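You operate a simulated robot arm through the tools that you are given. There is no shell and no other tool.

Carry out the task below with a simulated two-armed robot. There is one attempt and no reset: what you move stays moved.

JOB
Weigh about 80 g of water into the glass beaker on the open balance.
Fine: tare the beaker first; within 3 g; blue-banded beaker back. Set down upright: marked glass beaker, blue-banded beaker.

It is judged by the outcome, as a careful person would: the job done as asked, and still so three seconds after it is handed in. It fails if anything else is knocked over, pushed out of place, dropped, spilled or broken.

ROBOT AND FRAMES
Two 7-joint arms with fingered hands on one trunk that stands fixed in place. Base frame: the origin is at the foot of the trunk, x ahead of it, y to its left, z up; the work surface is at about z = 0.9. Lengths are in m, angles in rad, forces in N, time in s.
The left shoulder is at [0.042, 0.163, 1.061], the right one opposite. Each reaches about 1.215 m from its shoulder. Payload 4 kg a hand.
Tool frame (each hand has its own): the origin (TCP) lies between the finger pads and is the grasp point; the fingertips stand 0.036 m ahead of it; z points along the fingers, y is the line along which they close. The gripper opens to 0.124 m; its body begins 0.042 m behind the TCP. The gripper is a hand of 4 fingers: y runs from the thumb to the fingers, the wrist lies at [-0.015, -0.099, -0.189] in the tool frame, and closing takes about 1.5 s.
Orientation is told as [roll, pitch, yaw] about the base's x, y, z axes, in that order, counted from this pose: with the fingers straight down and the wrist toward the robot, the tool's x, y and z point along [0, 1, 0], [1, 0, 0] and [0, 0, -1] of the base frame.

CONTROLS
- The arms move only by the tool jog_arm. It takes "left_targets", "right_targets" or both (then of equal length, played together; a hand with none holds still); each is a list of rows, each a list of 7 numbers: the turn, a rotation vector about the tool's x, y, z in degrees, then the shift along the tool's x, y, z in m, then the finger opening in m, from 0 to 0.124. In form: [[ax, ay, az, tx, ty, tz, gripper], ...]. A call has 1 to 20 rows; each row is the pose to reach, as a shift and turn from the pose commanded when the call began, along the tool's axes at that moment. Rows are played at 5 a second. More than 0.05 m and 0.15 rad between two rows, or a gripper value outside its range, and nothing of the call is played. A pose out of reach is approached as far as the arm can. The call stops where the force on the tool passes 40 N (or 10 N more than at its start, if that is more) or the arm is blocked; 0.2 s more then pass. Each finger travels about 0.045 m/s and halts on what it meets, pressing with about 27 N; the grip force reading is that of the motor and also rises with nothing between the fingers. The clock runs only during rows and for 0.2 s after the last one: add rows that repeat a pose to give the fingers time. The reply holds the time, the measured pose of the TCP, the force on the tool along the base axes, the opening and the grip force, in the units named above and with some noise, with the torque about the TCP (base axes, N m) and any sound that the robot's microphone picked up.
- Cameras (640 x 400 px; columns grow to the right, rows downward): "scene" is now at [0.1407, -0.0468, 1.3396]; the picture's right is [-0.54, -0.84, 0.08], its down [-0.25, 0.06, -0.97] and it looks along [0.81, -0.54, -0.24] (base axes); focal length 214 px, centre (320, 200). "left" rides on the left gripper at [-0.075, -0.086, -0.123] in its tool frame; the picture's right is [-0.70, -0.34, 0.63], its down [0.64, -0.68, 0.35] and it looks along [0.32, 0.65, 0.69] (tool axes); focal length 275 px, centre (320, 200). "right" rides on the right gripper at [0.075, -0.086, -0.123] in its tool frame; the picture's right is [-0.70, 0.34, -0.63], its down [-0.64, -0.68, 0.35] and it looks along [-0.32, 0.65, 0.69] (tool axes); focal length 275 px, centre (320, 200). There is no depth. A picture from a camera that has moved, and an enlarged one, comes with that camera's place and axes in the base frame and with its lens. The place of the scene camera against the robot may be out by one fixed shift of up to 0.025 m in any direction.
- snapshot(camera): a new picture of that camera. It takes no simulated time.
- move_column(by): moves the trunk up (or, below 0, down) by that many m; the arms and the scene camera ride with it, the base frame stays. It gives what a move gives, with no picture.
- set_grasp(shape, hand): the hand has 4 fingers and takes this shape, open, in about a second: jaw (thumb against the fingers, like two jaws); tri (thumb and two fingers); tip (a fingertip pinch); poke (one finger out to press); point (the index stretched); flat (the hand flat); cup (the hand cupped); fist (a fist). The gripper value then closes the fingers along that shape, each until it touches; the sizes above hold for jaw. It gives what a move gives, with no picture.
- pan_tilt(pan, tilt): turns the head with the scene camera to pan (to the left, within 1.501 rad either way) and tilt (down, from -0.506 to 1.204), counted from straight ahead of the robot (the tilt from the chest, where the trunk bows). It gives what a move gives.
- enlarge(camera, box): a new picture of the part [left, top, right, bottom] of that camera's present view, enlarged. It takes no simulated time.
- hand_in(): hands the job in; it is judged then, once.

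Nothing tells you positions but the pictures and the camera data. Unless the task says otherwise, let go and move clear before handing in.

The tools are called as name(argument=value, ...) on one line, values as JSON. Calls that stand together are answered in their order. jog_arm: Moves the arms, as the interface text tells. Its arguments: {"type":"object","properties":{"left_targets":{"type":"array","items":{"type":"array","items":{"type":"number"}}},"right_targets":{"type":"array","items":{"type":"array","items":{"type":"number"}}}},"required":[]} The other tools are called the same way: move_column (by) moves the trunk up or down; set_grasp (shape, hand) gives the hand a shape; pan_tilt (pan, tilt) turns the head that bears the scene camera; snapshot (camera) takes a picture; enlarge (camera, box) takes an enlarged picture of a part of a camera's view; hand_in () hands the job in.

At the start:

```text
t: 0.0
left_tool_pos: [0.5305, -0.066, 1.339]
left_tool_rot: [-0.001, -0.001, 0.0]
left_contact_force: [0.7, -0.1, 0.1]
left_torque: [0.0, -0.01, -0.01]
left_gripper_width: 0.1237
left_gripper_force: 0.1
left_shape: jaw
right_tool_pos: [0.4216, -0.4697, 1.3241]
right_tool_rot: [-0.001, 0.0, 0.003]
right_contact_force: [0.1, 0.4, 0.4]
right_torque: [0.02, -0.01, -0.01]
right_gripper_width: 0.1238
right_gripper_force: 0.1
right_shape: jaw
trunk travel left (down, up): [-0.225, 0.253]
head pan, tilt (commanded): [-0.578, 0.113]
```

scene: 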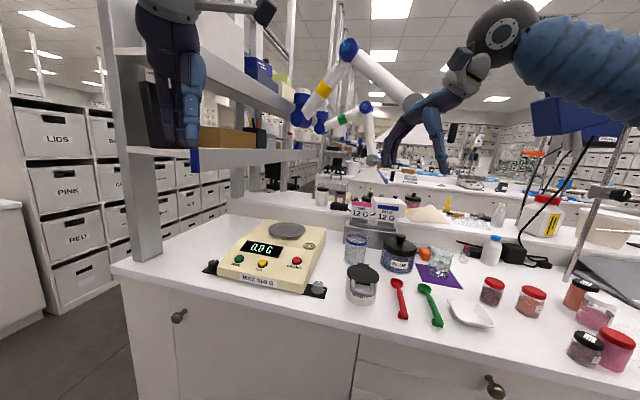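
right: 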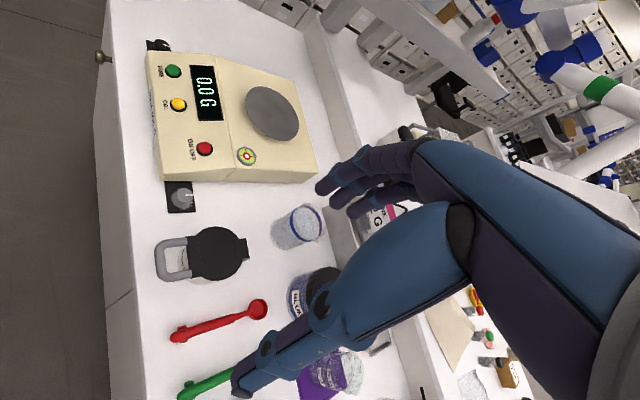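
left: 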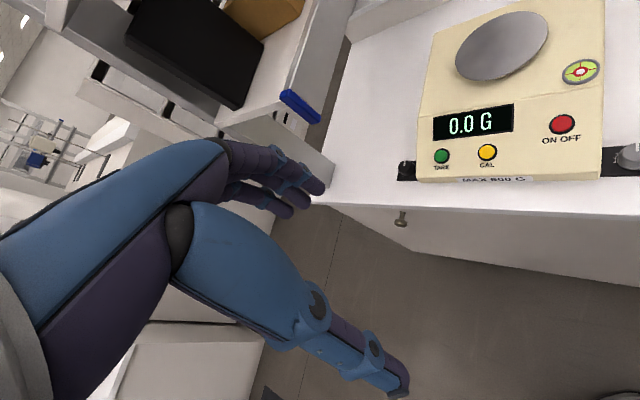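

I see a balance showing 0.0 G with green (TARE), yellow (CAL) and red (ON OFF) buttons, a blue-rimmed beaker behind it to the right, and a mug-like item with a dark lid. I'll enlarge several parts to identify the objects before moving.

enlarge(camera="scene", box=[200, 200, 360, 300])

enlarge(camera="scene", box=[320, 190, 480, 330])

enlarge(camera="scene", box=[460, 190, 640, 380])

enlarge(camera="right", box=[140, 150, 400, 400])

```text
4.00 times, centred on (280, 250) of scene
camera zoom: at [0.1407, -0.0468, 1.3396], right [-0.54, -0.84, 0.08], down [-0.25, 0.06, -0.97], along [0.81, -0.54, -0.24], focal length 858 px, centre (480, 0)
```

zoom: 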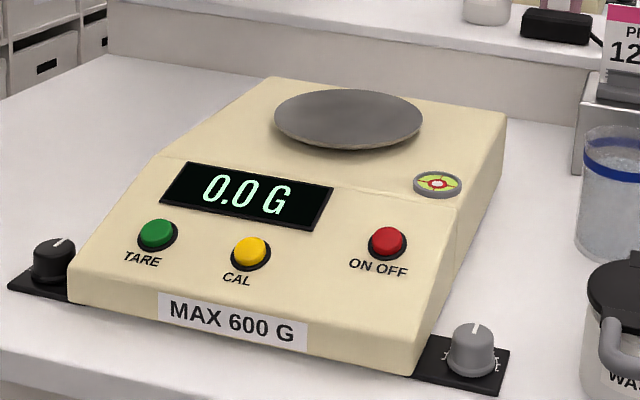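

```text
2.86 times, centred on (400, 260) of scene
camera zoom: at [0.1407, -0.0468, 1.3396], right [-0.54, -0.84, 0.08], down [-0.25, 0.06, -0.97], along [0.81, -0.54, -0.24], focal length 613 px, centre (91, 29)
```

zoom: 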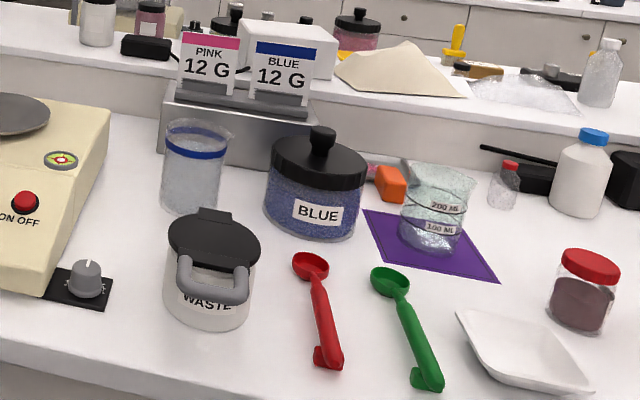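

```text
2.11 times, centred on (550, 285) of scene
camera zoom: at [0.1407, -0.0468, 1.3396], right [-0.54, -0.84, 0.08], down [-0.25, 0.06, -0.97], along [0.81, -0.54, -0.24], focal length 452 px, centre (-164, 21)
```

zoom: 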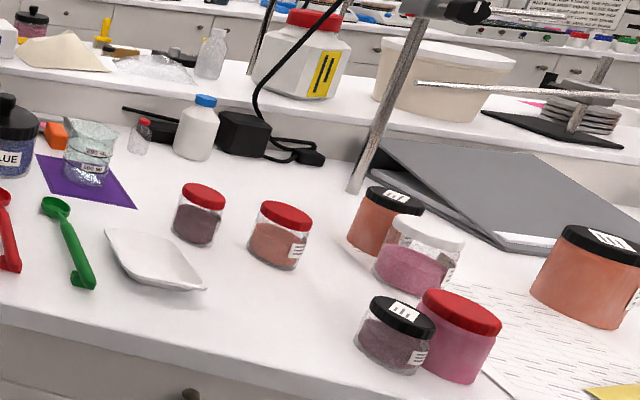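

```text
1.60 times, centred on (270, 275) of right
camera zoom: at [0.336, -0.395, 1.4462], right [0.34, -0.7, 0.63], down [-0.68, -0.65, -0.35], along [0.65, -0.31, -0.69], focal length 440 px, centre (400, 80)
```

zoom: 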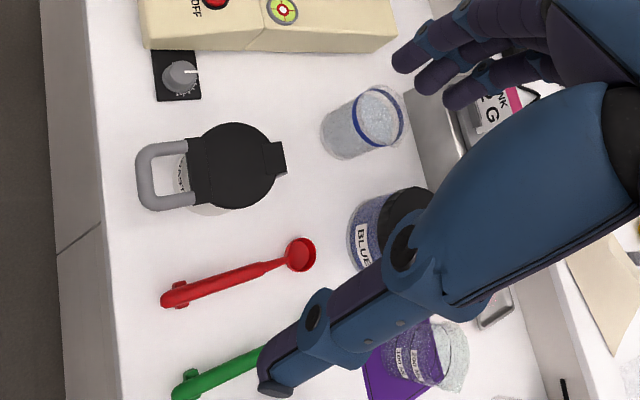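

The table stands at about 45° to the robot. The marked beaker (100/200 ML) is on the purple sheet near (0.49, -0.86), the blue-banded beaker is near (0.70, -0.62), and the balance pan is near (0.93, -0.42). I'll turn the head for a better look and move nothing else yet.

pan_tilt(pan=-0.8, tilt=0.45)

snapshot(camera="scene")

enlarge(camera="scene", box=[260, 120, 420, 220])

enlarge(camera="scene", box=[380, 120, 540, 220])

```text
t: 0.8
left_tool_pos: [0.5323, -0.0661, 1.338]
left_tool_rot: [0.0, -0.001, 0.0]
left_contact_force: [0.2, -0.3, 0.3]
left_torque: [-0.03, 0.0, 0.0]
left_gripper_width: 0.1238
left_gripper_force: 0.0
left_shape: jaw
right_tool_pos: [0.4224, -0.4702, 1.3243]
right_tool_rot: [-0.001, 0.001, 0.001]
right_contact_force: [-0.2, 0.2, 0.4]
right_torque: [0.01, -0.01, 0.01]
right_gripper_width: 0.1235
right_gripper_force: 0.0
right_shape: jaw
trunk travel left (down, up): [-0.225, 0.253]
head pan, tilt (commanded): [-0.799, 0.45]
```

```text
taken
camera scene: at [0.1229, -0.0623, 1.3108], right [-0.71, -0.7, 0.11], down [-0.44, 0.31, -0.84], along [0.55, -0.65, -0.53], focal length 214 px, centre (320, 200)
```

scene: 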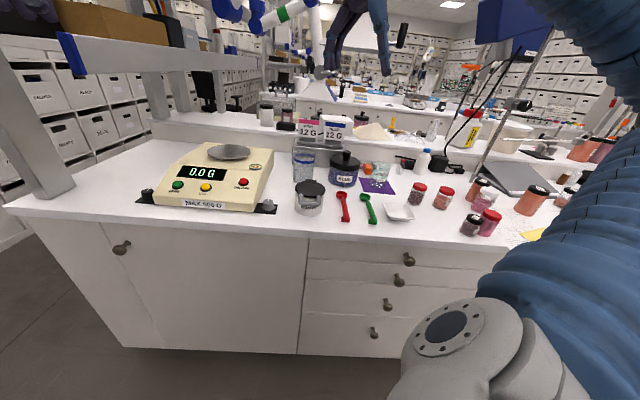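

```text
4.00 times, centred on (340, 170) of scene
camera zoom: at [0.1229, -0.0623, 1.3108], right [-0.71, -0.7, 0.11], down [-0.44, 0.31, -0.84], along [0.55, -0.65, -0.53], focal length 858 px, centre (240, 320)
```

zoom: 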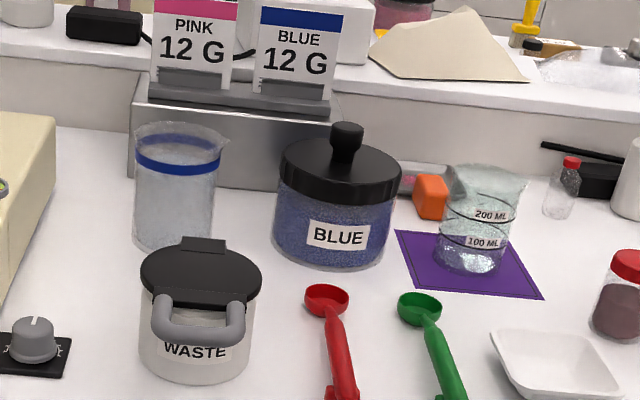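

```text
4.00 times, centred on (460, 170) of scene
camera zoom: at [0.1229, -0.0623, 1.3108], right [-0.71, -0.7, 0.11], down [-0.44, 0.31, -0.84], along [0.55, -0.65, -0.53], focal length 858 px, centre (-240, 320)
```

zoom: 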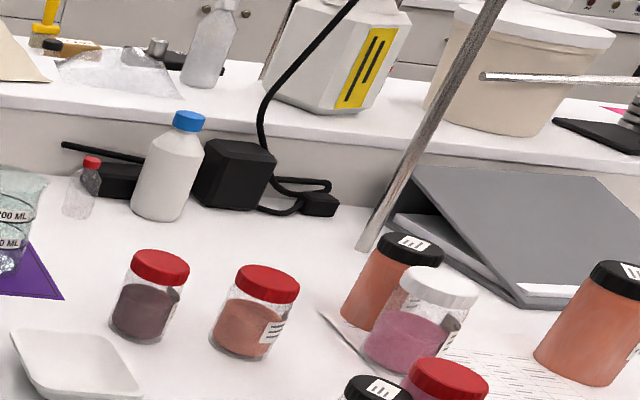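

The wrist cameras put the pan near (0.835, -0.38, 1.02) and the TARE button near (0.775, -0.19, 0.965). I'll turn the right hand to a handshake-like pose (fingers toward the bench, slanted down), high up and in front of the marked beaker, and look from there.

jog_arm(right_targets=[[-3.84, 1.59, 6.66, -0.0139, -0.0034, 0.0113, 0.124], [-7.69, 3.18, 13.32, -0.0278, -0.0069, 0.0227, 0.124], [-11.53, 4.78, 19.98, -0.0417, -0.0103, 0.034, 0.124], [-15.38, 6.37, 26.63, -0.0556, -0.0138, 0.0453, 0.124], [-19.22, 7.96, 33.29, -0.0694, -0.0172, 0.0567, 0.124], [-23.07, 9.55, 39.95, -0.0833, -0.0207, 0.068, 0.124], [-26.91, 11.15, 46.61, -0.0972, -0.0241, 0.0793, 0.124], [-30.76, 12.74, 53.27, -0.1111, -0.0276, 0.0907, 0.124], [-34.6, 14.33, 59.93, -0.125, -0.031, 0.102, 0.124], [-38.44, 15.92, 66.58, -0.1389, -0.0344, 0.1133, 0.124], [-42.29, 17.51, 73.24, -0.1528, -0.0379, 0.1247, 0.124], [-46.13, 19.11, 79.9, -0.1667, -0.0413, 0.136, 0.124], [-49.98, 20.7, 86.56, -0.1806, -0.0448, 0.1473, 0.124], [-53.82, 22.29, 93.22, -0.1944, -0.0482, 0.1587, 0.124], [-57.67, 23.88, 99.88, -0.2083, -0.0517, 0.17, 0.124], [-61.51, 25.48, 106.53, -0.2222, -0.0551, 0.1813, 0.124], [-65.36, 27.07, 113.19, -0.2361, -0.0586, 0.1927, 0.124], [-69.2, 28.66, 119.85, -0.25, -0.062, 0.204, 0.124]])

snapshot(camera="scene")

snapshot(camera="right")

```text
t: 4.6
left_tool_pos: [0.531, -0.0682, 1.3383]
left_tool_rot: [-0.001, 0.0, -0.001]
left_contact_force: [0.2, 0.1, -0.1]
left_torque: [-0.01, 0.01, 0.01]
left_gripper_width: 0.1237
left_gripper_force: 0.0
left_shape: jaw
right_tool_pos: [0.3612, -0.7218, 1.1208]
right_tool_rot: [1.047, 0.0, -2.358]
right_contact_force: [0.5, -0.4, -0.3]
right_torque: [0.02, 0.0, -0.02]
right_gripper_width: 0.1237
right_gripper_force: 0.2
right_shape: jaw
trunk travel left (down, up): [-0.225, 0.253]
head pan, tilt (commanded): [-0.799, 0.45]
```

```text
taken
camera scene: at [0.1234, -0.0628, 1.3106], right [-0.71, -0.7, 0.11], down [-0.44, 0.31, -0.84], along [0.55, -0.65, -0.53], focal length 214 px, centre (320, 200)
```

scene: 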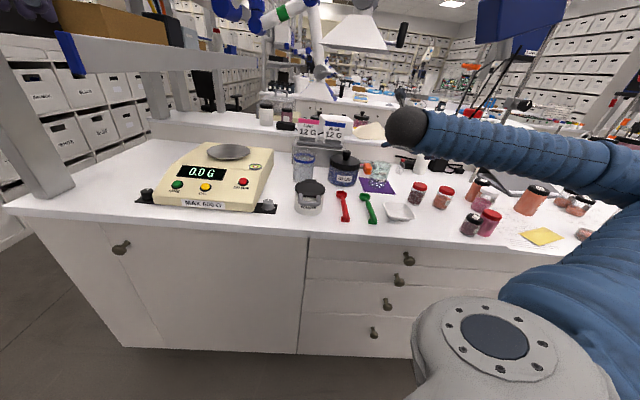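

```text
taken
camera right: at [0.3724, -0.6114, 1.2465], right [-0.87, 0.4, -0.29], down [0.47, 0.5, -0.73], along [-0.15, -0.77, -0.62], focal length 275 px, centre (320, 200)
```

right: 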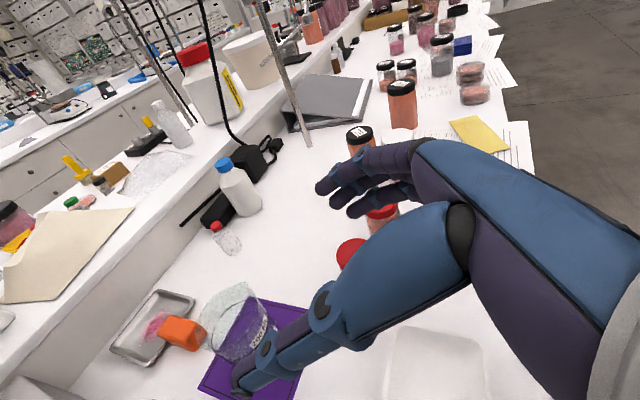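

The hand reached the planned pose. I'll enlarge the wrist view around the marked beaker to locate it.

enlarge(camera="right", box=[140, 260, 340, 400])

enlarge(camera="scene", box=[340, 140, 420, 210])

```text
2.86 times, centred on (240, 330) of right
camera zoom: at [0.3724, -0.6114, 1.2465], right [-0.87, 0.4, -0.29], down [0.47, 0.5, -0.73], along [-0.15, -0.77, -0.62], focal length 786 px, centre (549, -171)
```

zoom: 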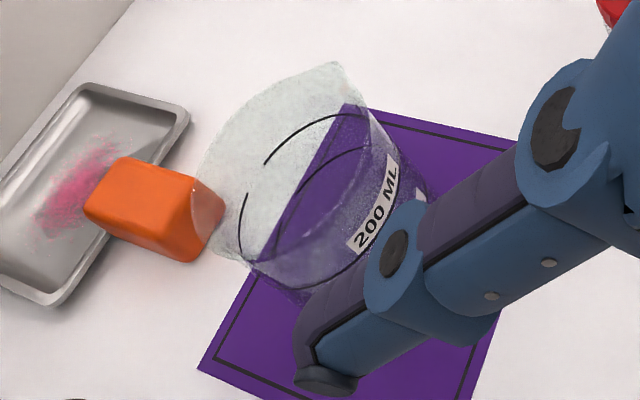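

```text
5.71 times, centred on (380, 175) of scene
camera zoom: at [0.1234, -0.0628, 1.3106], right [-0.71, -0.7, 0.11], down [-0.44, 0.31, -0.84], along [0.55, -0.65, -0.53], focal length 1226 px, centre (-23, 343)
```

zoom: 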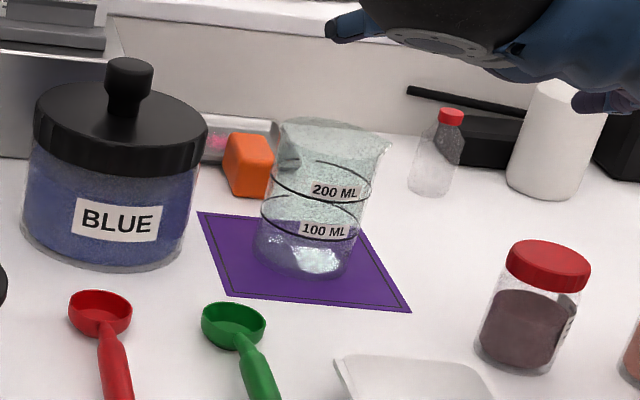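

The marked beaker is flanked by the BLUE jar on its left, a red-lid jar on its right and an orange block behind it. I'll steepen the hand to about 45°, shift it slightly right, and look again to triangulate the beaker.

jog_arm(right_targets=[[0, -7.5, 0, 0.01, 0.03, 0, 0.124], [0, -15, 0, 0.02, 0.06, 0, 0.124], [0, -15, 0, 0.02, 0.06, 0, 0.124]])

snapshot(camera="right")

enlarge(camera="right", box=[40, 160, 300, 400])

```text
t: 5.4
left_tool_pos: [0.5319, -0.0663, 1.3386]
left_tool_rot: [0.001, 0.0, -0.001]
left_contact_force: [-0.5, 0.2, 0.8]
left_torque: [-0.03, -0.02, -0.01]
left_gripper_width: 0.1236
left_gripper_force: 0.1
left_shape: jaw
right_tool_pos: [0.324, -0.77, 1.1382]
right_tool_rot: [0.783, 0.0, -2.356]
right_contact_force: [0.6, 0.0, 0.4]
right_torque: [0.0, 0.0, 0.01]
right_gripper_width: 0.1236
right_gripper_force: 0.1
right_shape: jaw
trunk travel left (down, up): [-0.225, 0.253]
head pan, tilt (commanded): [-0.799, 0.45]
```

```text
taken
camera right: at [0.3612, -0.6853, 1.277], right [-0.9, 0.43, -0.04], down [0.33, 0.63, -0.7], along [-0.27, -0.65, -0.71], focal length 275 px, centre (320, 200)
```

right: 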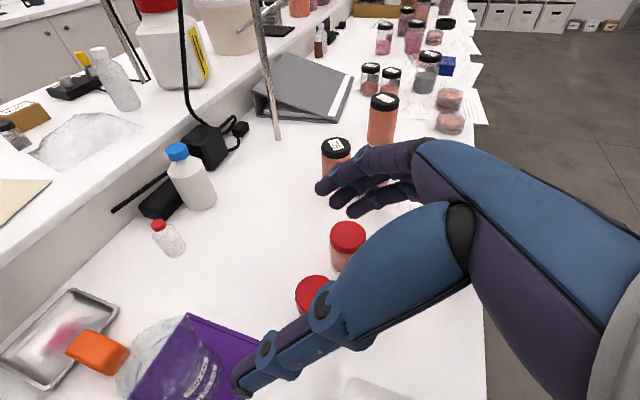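

```text
1.67 times, centred on (170, 280) of right
camera zoom: at [0.3612, -0.6853, 1.277], right [-0.9, 0.43, -0.04], down [0.33, 0.63, -0.7], along [-0.27, -0.65, -0.71], focal length 459 px, centre (570, 67)
```

zoom: 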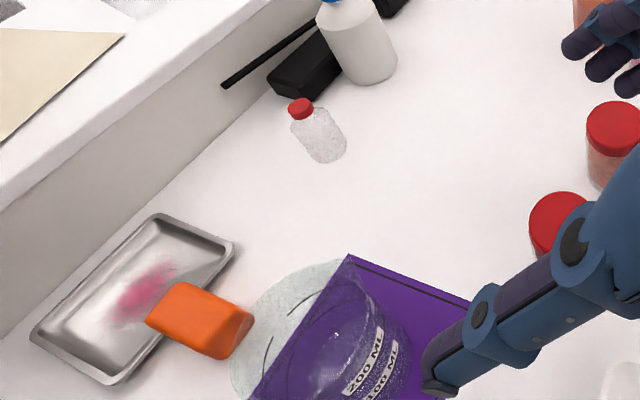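

The purple mat corner triangulates the table at z=0.90 and puts the marked beaker near (0.476, -0.820). The scene camera really sits about 2.4 cm lower than told. I'll go to a pre-grasp pose about 10 cm short of the beaker along the fingers, partly closed to clear the BLUE jar, and check.

jog_arm(right_targets=[[1.23, 0.83, -1.13, -0.0063, -0.0094, 0.0193, 0.12], [2.46, 1.67, -2.25, -0.0127, -0.0189, 0.0387, 0.115], [3.69, 2.5, -3.38, -0.019, -0.0283, 0.058, 0.11], [4.92, 3.33, -4.51, -0.0253, -0.0377, 0.0773, 0.108], [6.15, 4.17, -5.63, -0.0317, -0.0472, 0.0967, 0.106], [7.38, 5.0, -6.76, -0.038, -0.0566, 0.116, 0.106], [7.38, 5.0, -6.76, -0.038, -0.0566, 0.116, 0.106]])

snapshot(camera="right")

enlarge(camera="scene", box=[320, 110, 440, 210])

```text
t: 7.0
left_tool_pos: [0.5303, -0.0671, 1.3387]
left_tool_rot: [0.0, 0.001, 0.001]
left_contact_force: [0.3, 0.1, -0.2]
left_torque: [0.01, 0.03, -0.01]
left_gripper_width: 0.1238
left_gripper_force: 0.1
left_shape: jaw
right_tool_pos: [0.4027, -0.7675, 1.0256]
right_tool_rot: [0.871, 0.0, -2.183]
right_contact_force: [0.3, 0.3, -0.4]
right_torque: [-0.01, 0.02, -0.01]
right_gripper_width: 0.1062
right_gripper_force: 0.0
right_shape: jaw
trunk travel left (down, up): [-0.225, 0.253]
head pan, tilt (commanded): [-0.799, 0.45]
```

```text
taken
camera right: at [0.4145, -0.6723, 1.1626], right [-0.96, 0.26, -0.13], down [0.27, 0.64, -0.72], along [-0.1, -0.72, -0.69], focal length 275 px, centre (320, 200)
```

right: 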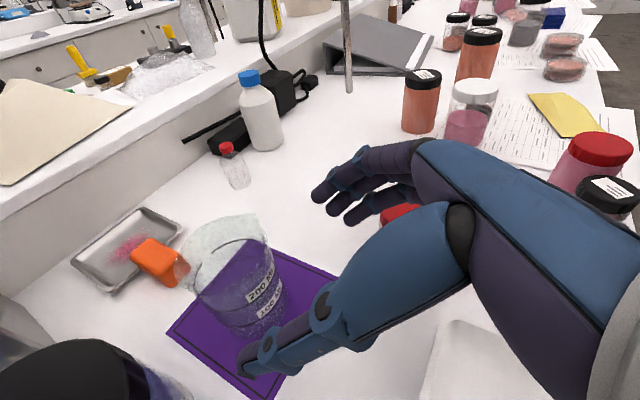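

```text
4.00 times, centred on (380, 160) of scene
camera zoom: at [0.1225, -0.0621, 1.3109], right [-0.71, -0.7, 0.11], down [-0.44, 0.31, -0.84], along [0.55, -0.65, -0.53], focal length 858 px, centre (80, 360)
```

zoom: 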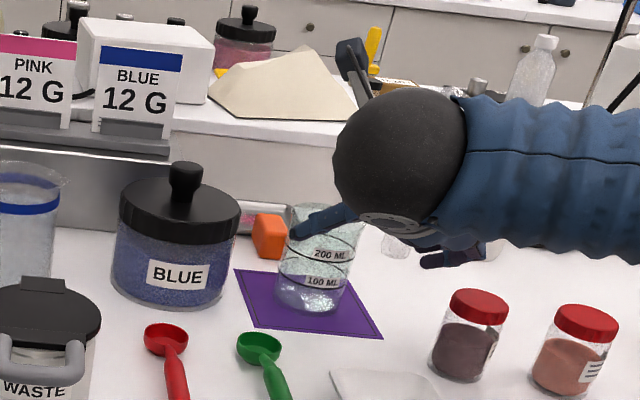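

The beaker appears exactly where (0.476, -0.820) predicts. I'll advance about 10 cm along the fingers with the hand open around it.

jog_arm(right_targets=[[0, 0, 0, 0.0, 0, 0.02, 0.106], [0, 0, 0, 0.001, 0, 0.04, 0.106], [0, 0, 0, 0.001, 0, 0.055, 0.106], [0, 0, 0, 0.002, 0.001, 0.07, 0.106], [0, 0, 0, 0.002, 0.001, 0.08, 0.106]])

snapshot(camera="right")

enlarge(camera="scene", box=[340, 130, 420, 200])

```text
t: 8.2
left_tool_pos: [0.5306, -0.0669, 1.3384]
left_tool_rot: [0.0, 0.002, 0.002]
left_contact_force: [0.4, -0.3, -0.2]
left_torque: [0.02, 0.01, -0.01]
left_gripper_width: 0.1237
left_gripper_force: 0.2
left_shape: jaw
right_tool_pos: [0.4547, -0.8057, 0.9774]
right_tool_rot: [0.872, -0.001, -2.182]
right_contact_force: [-0.5, 0.7, -0.8]
right_torque: [0.02, 0.0, 0.01]
right_gripper_width: 0.106
right_gripper_force: 0.2
right_shape: jaw
trunk travel left (down, up): [-0.225, 0.253]
head pan, tilt (commanded): [-0.799, 0.45]
```

```text
taken
camera right: at [0.4658, -0.7085, 1.1135], right [-0.96, 0.26, -0.13], down [0.27, 0.64, -0.72], along [-0.1, -0.72, -0.69], focal length 275 px, centre (320, 200)
```

right: 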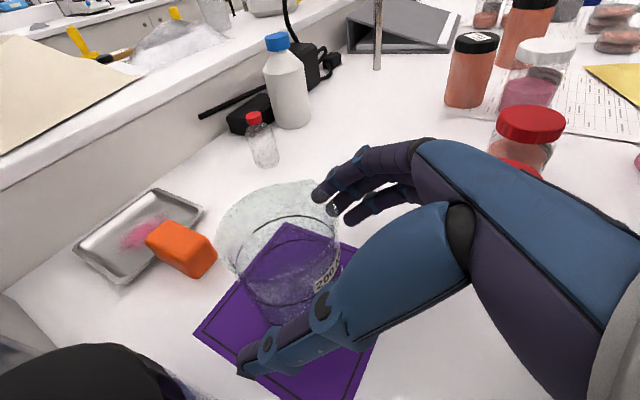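

```text
5.71 times, centred on (380, 165) of scene
camera zoom: at [0.1229, -0.0625, 1.3108], right [-0.71, -0.7, 0.11], down [-0.44, 0.31, -0.84], along [0.55, -0.65, -0.53], focal length 1226 px, centre (-23, 400)
```

zoom: 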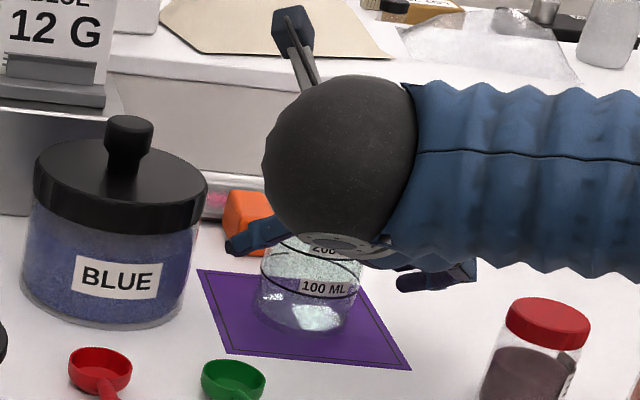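

Thumb and fingers are on both sides of the beaker with no contact. I'll advance the last 2 cm and look once more before closing.

jog_arm(right_targets=[[0, 0, 0, -0.001, 0, 0.01, 0.106], [0, 0, 0, -0.002, 0, 0.018, 0.106], [0, 0, 0, -0.002, 0, 0.018, 0.106]])

snapshot(camera="right")

enlarge(camera="scene", box=[340, 130, 420, 200])

```text
t: 9.0
left_tool_pos: [0.5307, -0.0667, 1.3385]
left_tool_rot: [0.0, 0.0, -0.001]
left_contact_force: [0.2, -0.3, -0.4]
left_torque: [0.01, 0.02, 0.02]
left_gripper_width: 0.1233
left_gripper_force: 0.2
left_shape: jaw
right_tool_pos: [0.4643, -0.8127, 0.9639]
right_tool_rot: [0.873, -0.001, -2.181]
right_contact_force: [0.1, 0.1, 0.3]
right_torque: [0.05, 0.0, -0.02]
right_gripper_width: 0.106
right_gripper_force: 0.1
right_shape: jaw
trunk travel left (down, up): [-0.225, 0.253]
head pan, tilt (commanded): [-0.799, 0.45]
```

```text
taken
camera right: at [0.4756, -0.715, 1.1012], right [-0.96, 0.26, -0.13], down [0.27, 0.64, -0.72], along [-0.1, -0.72, -0.69], focal length 275 px, centre (320, 200)
```

right: 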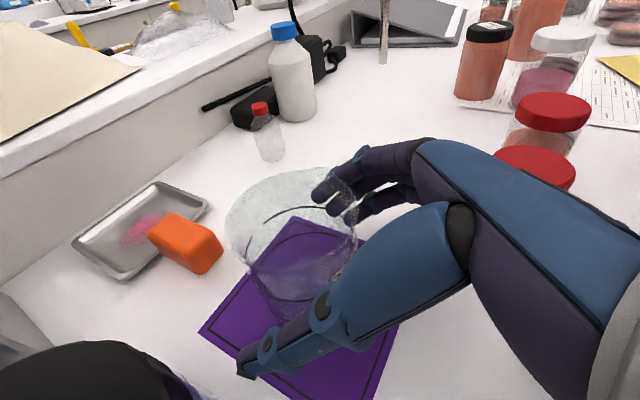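

```text
5.71 times, centred on (380, 165) of scene
camera zoom: at [0.1229, -0.0624, 1.3108], right [-0.71, -0.7, 0.11], down [-0.44, 0.31, -0.84], along [0.55, -0.65, -0.53], focal length 1226 px, centre (-23, 400)
```

zoom: 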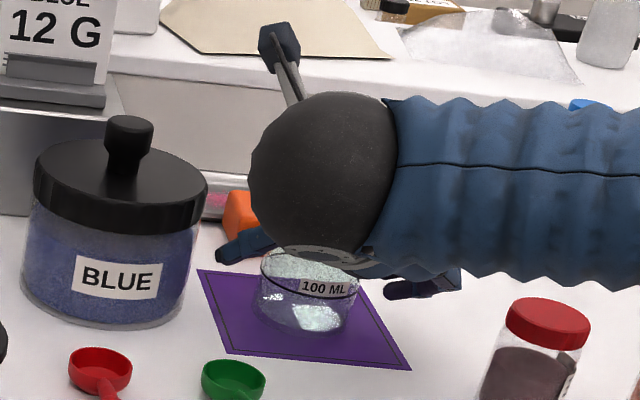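

The beaker sits between the thumb and fingers, and the TCP is about 1 cm short of its axis as planned. Now I'll close the fingers.

jog_arm(right_targets=[[0, 0, 0, 0, 0, 0, 0.098], [0, 0, 0, 0, 0, 0, 0.09], [0, 0, 0, 0, 0, 0, 0.084], [0, 0, 0, 0, 0, 0, 0.078], [0, 0, 0, 0, 0, 0, 0.072], [0, 0, 0, 0, 0, 0, 0.066], [0, 0, 0, 0, 0, 0, 0.06], [0, 0, 0, 0, 0, 0, 0.05], [0, 0, 0, 0, 0, 0, 0.05], [0, 0, 0, 0, 0, 0, 0.05]])

snapshot(camera="right")

enlarge(camera="scene", box=[340, 130, 420, 200])

```text
t: 11.2
left_tool_pos: [0.5328, -0.0659, 1.339]
left_tool_rot: [0.0, 0.0, 0.001]
left_contact_force: [0.3, -0.1, 0.2]
left_torque: [0.01, 0.0, -0.02]
left_gripper_width: 0.1238
left_gripper_force: 0.1
left_shape: jaw
right_tool_pos: [0.464, -0.812, 0.9655]
right_tool_rot: [0.873, 0.001, -2.184]
right_contact_force: [-0.3, 1.5, 2.8]
right_torque: [-0.12, 0.02, 0.0]
right_gripper_width: 0.0865
right_gripper_force: 26.7
right_shape: jaw
trunk travel left (down, up): [-0.225, 0.253]
head pan, tilt (commanded): [-0.799, 0.45]
```

```text
taken
camera right: at [0.4754, -0.7146, 1.1015], right [-0.96, 0.26, -0.13], down [0.27, 0.64, -0.72], along [-0.1, -0.72, -0.69], focal length 275 px, centre (320, 200)
```

right: 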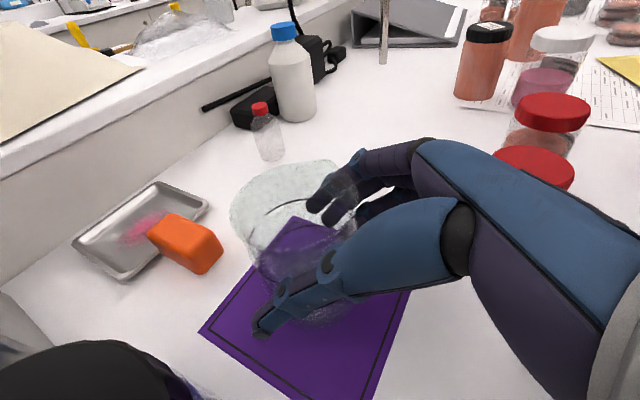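

```text
5.71 times, centred on (380, 165) of scene
camera zoom: at [0.1227, -0.0621, 1.3108], right [-0.71, -0.7, 0.11], down [-0.44, 0.31, -0.84], along [0.55, -0.65, -0.53], focal length 1226 px, centre (-23, 400)
```

zoom: 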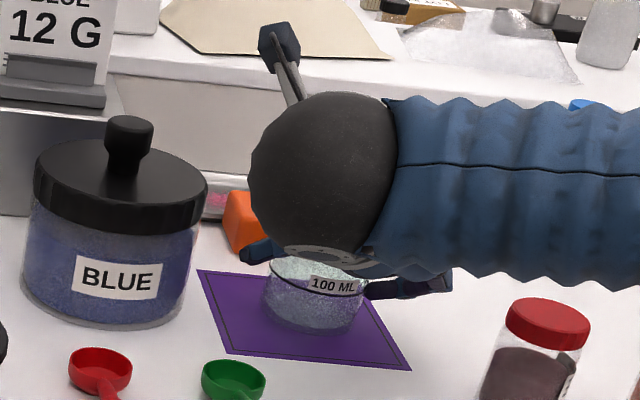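

The grip holds at 0.0865 m with 26.7 N. I'll lift straight up 3 cm and check that the beaker comes along upright.

jog_arm(right_targets=[[0, 0, 0, 0.0077, 0, -0.0064, 0.05], [0, 0, 0, 0.0153, 0, -0.0129, 0.05], [0, 0, 0, 0.023, 0, -0.0193, 0.05], [0, 0, 0, 0.023, 0, -0.0193, 0.05]])

snapshot(camera="right")

enlarge(camera="scene", box=[340, 130, 420, 200])

```text
t: 12.2
left_tool_pos: [0.5314, -0.0664, 1.3383]
left_tool_rot: [0.0, 0.0, 0.0]
left_contact_force: [0.4, 0.0, -0.7]
left_torque: [0.0, -0.01, -0.02]
left_gripper_width: 0.1239
left_gripper_force: 0.0
left_shape: jaw
right_tool_pos: [0.467, -0.8123, 0.9955]
right_tool_rot: [0.873, 0.002, -2.181]
right_contact_force: [-0.1, -0.6, -1.3]
right_torque: [0.01, -0.01, -0.02]
right_gripper_width: 0.087
right_gripper_force: 27.1
right_shape: jaw
trunk travel left (down, up): [-0.225, 0.253]
head pan, tilt (commanded): [-0.799, 0.45]
```

```text
taken
camera right: at [0.4767, -0.7158, 1.1311], right [-0.96, 0.26, -0.13], down [0.27, 0.64, -0.72], along [-0.1, -0.72, -0.69], focal length 275 px, centre (320, 200)
```

right: 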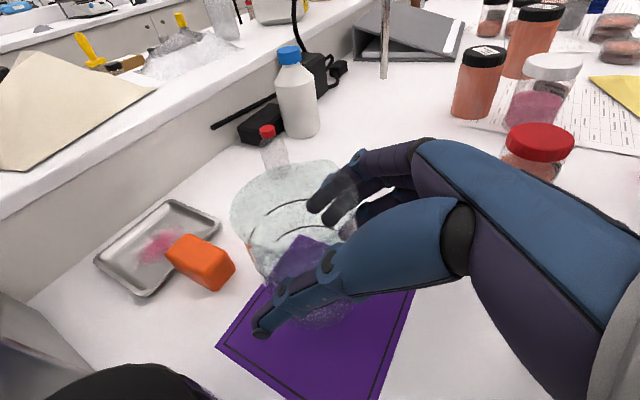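

```text
5.71 times, centred on (380, 165) of scene
camera zoom: at [0.123, -0.0625, 1.3107], right [-0.71, -0.7, 0.11], down [-0.44, 0.31, -0.84], along [0.55, -0.65, -0.53], focal length 1226 px, centre (-23, 400)
```

zoom: 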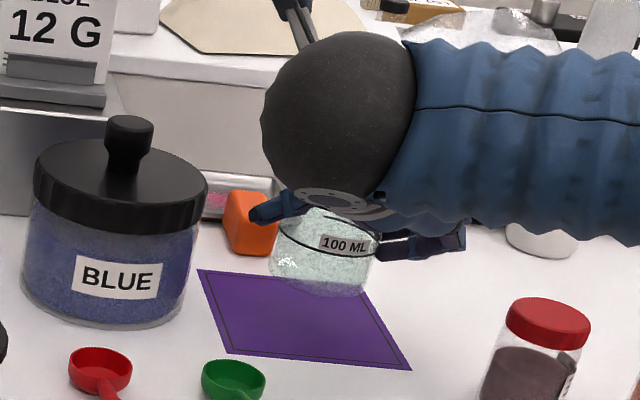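

The beaker is up and hangs upright, its base about 6.5 cm below the TCP. Before carrying it, I'll measure the pan and the shelf at the left end with the left wrist camera and the scene camera.

enlarge(camera="left", box=[380, 0, 640, 200])

enlarge(camera="scene", box=[0, 0, 300, 220])

enlarge(camera="scene", box=[130, 120, 340, 220])

```text
2.00 times, centred on (510, 100) of left
camera zoom: at [0.4449, -0.1431, 1.4611], right [-0.34, -0.7, -0.63], down [-0.68, 0.64, -0.35], along [0.65, 0.32, -0.69], focal length 551 px, centre (-60, 400)
```

zoom: 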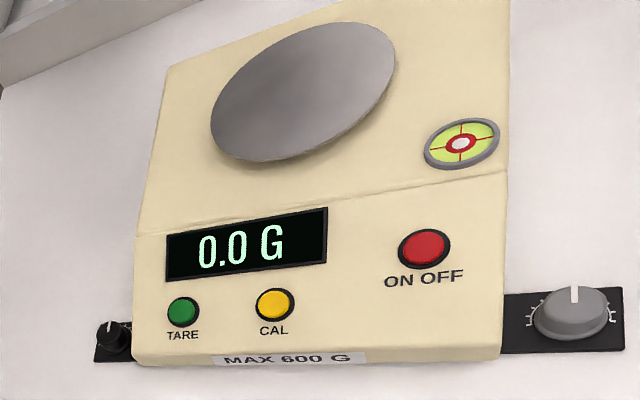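

```text
1.82 times, centred on (150, 110) of scene
camera zoom: at [0.123, -0.0625, 1.3107], right [-0.71, -0.7, 0.11], down [-0.44, 0.31, -0.84], along [0.55, -0.65, -0.53], focal length 390 px, centre (629, 364)
```

zoom: 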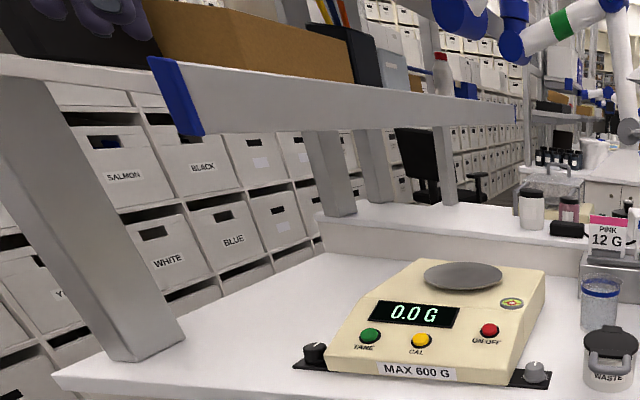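

```text
3.05 times, centred on (235, 170) of scene
camera zoom: at [0.123, -0.0625, 1.3107], right [-0.71, -0.7, 0.11], down [-0.44, 0.31, -0.84], along [0.55, -0.65, -0.53], focal length 654 px, centre (579, 291)
```

zoom: 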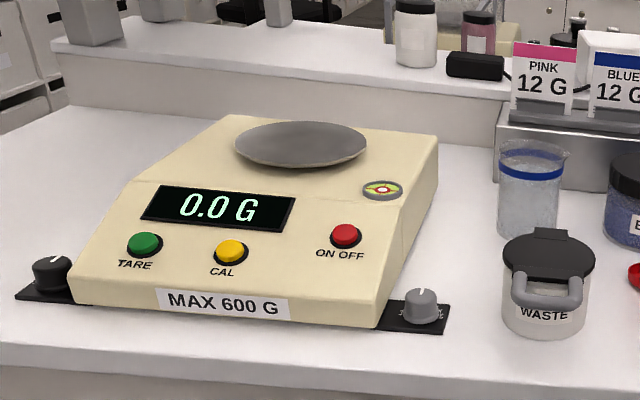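

The pan is near (0.865, -0.392, 0.985). I'll raise the beaker, carry it over the jars to above the pan while turning the hand 15°, and draw the left hand back a little as a display camera.

jog_arm(right_targets=[[0, 0, 0, 0.0237, 0, -0.0199, 0.05], [0, 0, 0, 0.0475, 0, -0.0398, 0.05], [0, 0, 0, 0.0712, 0, -0.0598, 0.05], [0, 0, 0, 0.095, 0, -0.0797, 0.05], [0, 0, 0, 0.1187, 0, -0.0996, 0.05], [0.77, 0, -0.64, 0.122, -0.038, -0.0957, 0.05], [1.53, 0, -1.29, 0.1253, -0.076, -0.0918, 0.05], [2.3, 0, -1.93, 0.1286, -0.114, -0.0878, 0.05], [3.06, 0, -2.57, 0.1319, -0.1521, -0.0839, 0.05], [3.83, 0, -3.21, 0.1352, -0.1901, -0.08, 0.05], [4.6, 0, -3.86, 0.1385, -0.2281, -0.0761, 0.05], [5.36, 0, -4.5, 0.1418, -0.2661, -0.0722, 0.05], [6.13, 0, -5.14, 0.145, -0.3041, -0.0682, 0.05], [6.89, 0, -5.78, 0.1483, -0.3421, -0.0643, 0.05], [7.66, 0, -6.43, 0.1516, -0.3801, -0.0604, 0.05], [8.43, 0, -7.07, 0.1549, -0.4181, -0.0565, 0.05], [9.19, 0, -7.71, 0.1582, -0.4562, -0.0526, 0.05], [9.96, 0, -8.36, 0.1615, -0.4942, -0.0486, 0.05], [10.72, 0, -9.0, 0.1648, -0.5322, -0.0447, 0.05], [11.49, 0, -9.64, 0.1681, -0.5702, -0.0408, 0.05]], left_targets=[[0, 0, 0, 0.01, 0, -0.005, 0.124], [0, 0, 0, 0.02, 0, -0.01, 0.124], [0, 0, 0, 0.03, 0, -0.015, 0.124], [0, 0, 0, 0.04, 0, -0.02, 0.124], [0, 0, 0, 0.05, 0, -0.025, 0.124], [0, 0, 0, 0.06, 0, -0.03, 0.124], [0, 0, 0, 0.07, 0, -0.035, 0.124], [0, 0, 0, 0.08, 0, -0.04, 0.124], [0, 0, 0, 0.09, 0, -0.045, 0.124], [0, 0, 0, 0.1, 0, -0.05, 0.124], [0, 0, 0, 0.1, 0, -0.05, 0.124], [0, 0, 0, 0.1, 0, -0.05, 0.124], [0, 0, 0, 0.1, 0, -0.05, 0.124], [0, 0, 0, 0.1, 0, -0.05, 0.124], [0, 0, 0, 0.1, 0, -0.05, 0.124], [0, 0, 0, 0.1, 0, -0.05, 0.124], [0, 0, 0, 0.1, 0, -0.05, 0.124], [0, 0, 0, 0.1, 0, -0.05, 0.124], [0, 0, 0, 0.1, 0, -0.05, 0.124], [0, 0, 0, 0.1, 0, -0.05, 0.124]])

snapshot(camera="scene")

snapshot(camera="right")

snapshot(camera="left")

```text
t: 16.4
left_tool_pos: [0.5324, 0.0347, 1.3877]
left_tool_rot: [-0.001, 0.001, 0.001]
left_contact_force: [-0.1, 1.3, -0.6]
left_torque: [0.01, 0.01, -0.01]
left_gripper_width: 0.1239
left_gripper_force: 0.1
left_shape: jaw
right_tool_pos: [0.8554, -0.3886, 1.1499]
right_tool_rot: [0.871, 0.002, -1.918]
right_contact_force: [0.6, 0.2, -1.4]
right_torque: [0.03, 0.04, -0.01]
right_gripper_width: 0.0865
right_gripper_force: 27.4
right_shape: jaw
trunk travel left (down, up): [-0.225, 0.253]
head pan, tilt (commanded): [-0.799, 0.45]
```

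```text
taken
camera scene: at [0.1237, -0.0613, 1.3107], right [-0.71, -0.7, 0.11], down [-0.44, 0.31, -0.84], along [0.55, -0.65, -0.53], focal length 214 px, centre (320, 200)
```

scene: 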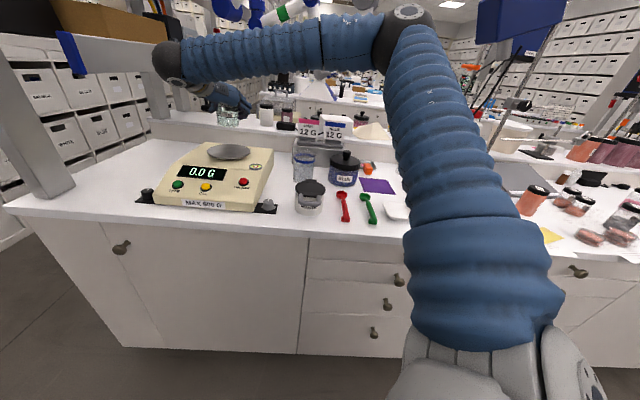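

```text
taken
camera right: at [0.8416, -0.293, 1.2856], right [-0.99, 0.0, -0.12], down [0.09, 0.69, -0.72], along [0.08, -0.72, -0.69], focal length 275 px, centre (320, 200)
```

right: 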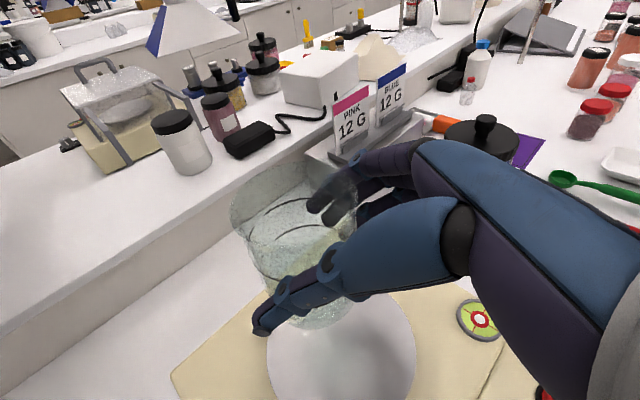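

```text
taken
camera left: at [0.4461, -0.0412, 1.5107], right [-0.34, -0.7, -0.63], down [-0.68, 0.64, -0.35], along [0.65, 0.32, -0.69], focal length 275 px, centre (320, 200)
```

left: 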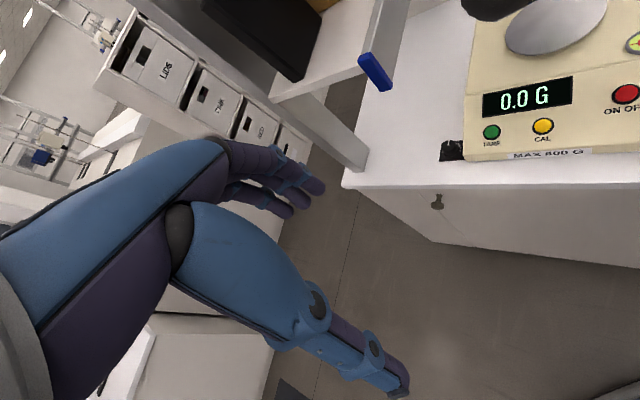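

The beaker is above the pan of the open balance; the wrist view puts the pan centre near (0.858, -0.383). I'll centre the beaker and lower it 8 cm, stopping short of contact.

jog_arm(right_targets=[[0, 0, 0, -0.0115, -0.0011, 0.0071, 0.05], [0, 0, 0, -0.023, -0.0021, 0.0141, 0.05], [0, 0, 0, -0.0345, -0.0032, 0.0212, 0.05], [0, 0, 0, -0.0459, -0.0042, 0.0282, 0.05], [0, 0, 0, -0.0574, -0.0053, 0.0353, 0.05], [0, 0, 0, -0.0689, -0.0063, 0.0423, 0.05], [0, 0, 0, -0.0689, -0.0063, 0.0423, 0.05]])

snapshot(camera="right")

enlarge(camera="scene", box=[150, 60, 310, 210])

snapshot(camera="left")

```text
t: 18.0
left_tool_pos: [0.5312, 0.0342, 1.3889]
left_tool_rot: [0.0, -0.001, 0.0]
left_contact_force: [0.7, 0.1, 0.2]
left_torque: [0.04, -0.01, -0.02]
left_gripper_width: 0.1237
left_gripper_force: 0.1
left_shape: jaw
right_tool_pos: [0.8445, -0.3791, 1.0704]
right_tool_rot: [0.872, 0.0, -1.921]
right_contact_force: [-0.7, 0.8, -1.6]
right_torque: [0.02, 0.03, -0.02]
right_gripper_width: 0.0868
right_gripper_force: 26.7
right_shape: jaw
trunk travel left (down, up): [-0.225, 0.253]
head pan, tilt (commanded): [-0.799, 0.45]
```

```text
taken
camera right: at [0.8315, -0.2823, 1.2071], right [-0.99, 0.0, -0.13], down [0.09, 0.69, -0.72], along [0.09, -0.72, -0.69], focal length 275 px, centre (320, 200)
```

right: 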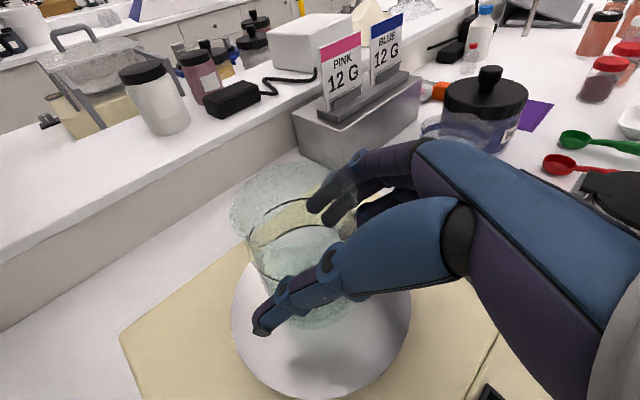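

```text
2.67 times, centred on (230, 135) of scene
camera zoom: at [0.1227, -0.062, 1.3109], right [-0.71, -0.7, 0.11], down [-0.44, 0.31, -0.84], along [0.55, -0.65, -0.53], focal length 572 px, centre (560, 373)
```

zoom: 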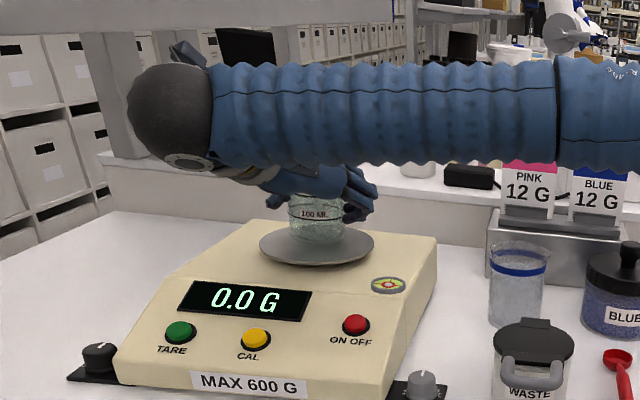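

```text
taken
camera left: at [0.4447, -0.0419, 1.5113], right [-0.34, -0.7, -0.63], down [-0.68, 0.64, -0.35], along [0.65, 0.32, -0.69], focal length 275 px, centre (320, 200)
```

left: 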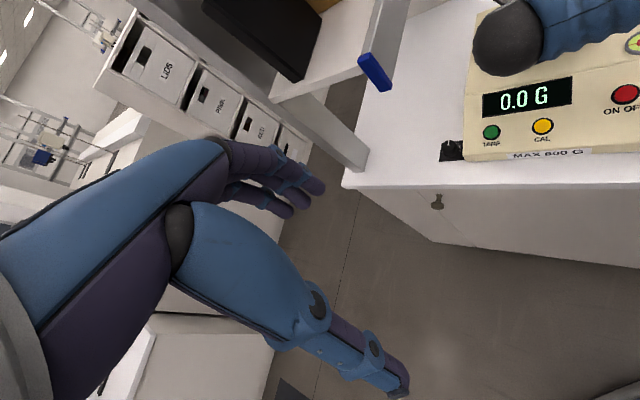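

The beaker base is centred over the pan, roughly 1.5 cm above it. I'll lower in small steps while watching the display.

jog_arm(right_targets=[[0, 0, 0, -0.0031, 0, 0.0026, 0.05], [0, 0, 0, -0.0061, 0, 0.0051, 0.05], [0, 0, 0, -0.0084, 0, 0.0071, 0.05], [0, 0, 0, -0.0084, 0, 0.0071, 0.05]])

enlarge(camera="scene", box=[150, 110, 310, 210])

```text
t: 19.0
left_tool_pos: [0.5284, 0.0351, 1.3894]
left_tool_rot: [0.001, -0.002, 0.0]
left_contact_force: [-0.3, -1.3, 0.3]
left_torque: [-0.02, 0.03, 0.01]
left_gripper_width: 0.1236
left_gripper_force: 0.1
left_shape: jaw
right_tool_pos: [0.8448, -0.377, 1.0631]
right_tool_rot: [0.877, 0.002, -1.918]
right_contact_force: [1.8, 1.3, 22.5]
right_torque: [-0.97, -0.13, 0.04]
right_gripper_width: 0.0864
right_gripper_force: 26.7
right_shape: jaw
trunk travel left (down, up): [-0.225, 0.253]
head pan, tilt (commanded): [-0.799, 0.45]
```

```text
4.00 times, centred on (230, 160) of scene
camera zoom: at [0.1214, -0.0612, 1.3113], right [-0.71, -0.7, 0.11], down [-0.44, 0.31, -0.84], along [0.55, -0.65, -0.53], focal length 858 px, centre (680, 360)
```

zoom: 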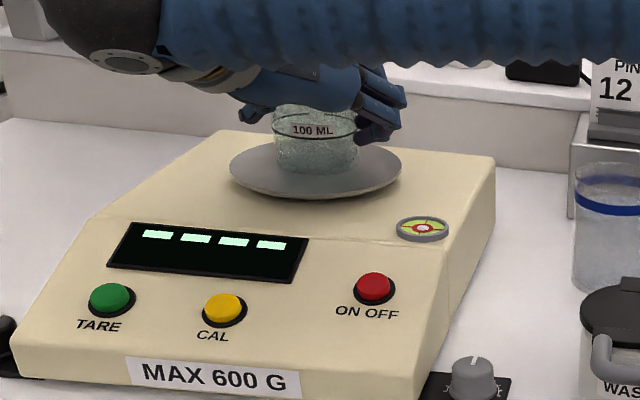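

Contact came a little earlier than expected (22 N, display over-range). I'll ease up a few millimetres right away.

jog_arm(right_targets=[[0, 0, 0, 0.0015, 0, -0.0013, 0.05], [0, 0, 0, 0.0031, 0, -0.0026, 0.05], [0, 0, 0, 0.0031, 0, -0.0026, 0.05]])

enlarge(camera="scene", box=[150, 110, 310, 210])

```text
t: 19.8
left_tool_pos: [0.5303, 0.036, 1.3883]
left_tool_rot: [0.001, -0.002, -0.001]
left_contact_force: [-0.1, 0.6, -0.4]
left_torque: [0.02, -0.01, 0.0]
left_gripper_width: 0.1236
left_gripper_force: 0.0
left_shape: jaw
right_tool_pos: [0.8444, -0.3793, 1.0645]
right_tool_rot: [0.873, 0.0, -1.921]
right_contact_force: [2.2, 3.9, 14.5]
right_torque: [-0.5, -0.17, 0.13]
right_gripper_width: 0.0861
right_gripper_force: 27.0
right_shape: jaw
trunk travel left (down, up): [-0.225, 0.253]
head pan, tilt (commanded): [-0.799, 0.45]
```

```text
4.00 times, centred on (230, 160) of scene
camera zoom: at [0.1221, -0.0613, 1.3109], right [-0.71, -0.7, 0.11], down [-0.44, 0.31, -0.84], along [0.55, -0.65, -0.53], focal length 858 px, centre (680, 360)
```

zoom: 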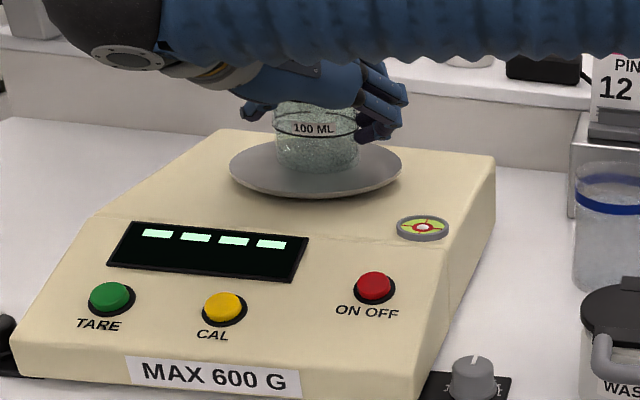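

jog_arm(right_targets=[[0, 0, 0, 0.0015, 0, -0.0013, 0.05], [0, 0, 0, 0.0031, 0, -0.0026, 0.05], [0, 0, 0, 0.0042, 0, -0.0035, 0.05], [0, 0, 0, 0.0042, 0, -0.0035, 0.05]])

enlarge(camera="scene", box=[150, 110, 310, 210])

```text
t: 20.8
left_tool_pos: [0.5301, 0.0338, 1.3889]
left_tool_rot: [0.001, 0.0, -0.001]
left_contact_force: [-0.4, 0.7, 0.5]
left_torque: [0.0, -0.04, -0.02]
left_gripper_width: 0.1238
left_gripper_force: 0.1
left_shape: jaw
right_tool_pos: [0.8454, -0.3811, 1.0677]
right_tool_rot: [0.872, -0.001, -1.919]
right_contact_force: [0.5, 0.1, -1.8]
right_torque: [0.02, 0.04, -0.01]
right_gripper_width: 0.0864
right_gripper_force: 26.8
right_shape: jaw
trunk travel left (down, up): [-0.225, 0.253]
head pan, tilt (commanded): [-0.799, 0.45]
```

```text
4.00 times, centred on (230, 160) of scene
camera zoom: at [0.1231, -0.0622, 1.3107], right [-0.71, -0.7, 0.11], down [-0.44, 0.31, -0.84], along [0.55, -0.65, -0.53], focal length 858 px, centre (680, 360)
```

zoom: 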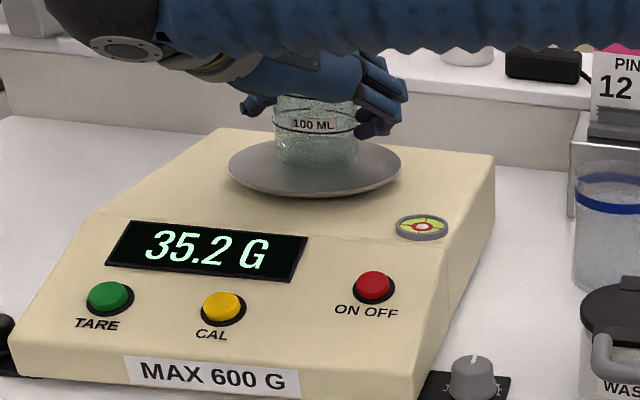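

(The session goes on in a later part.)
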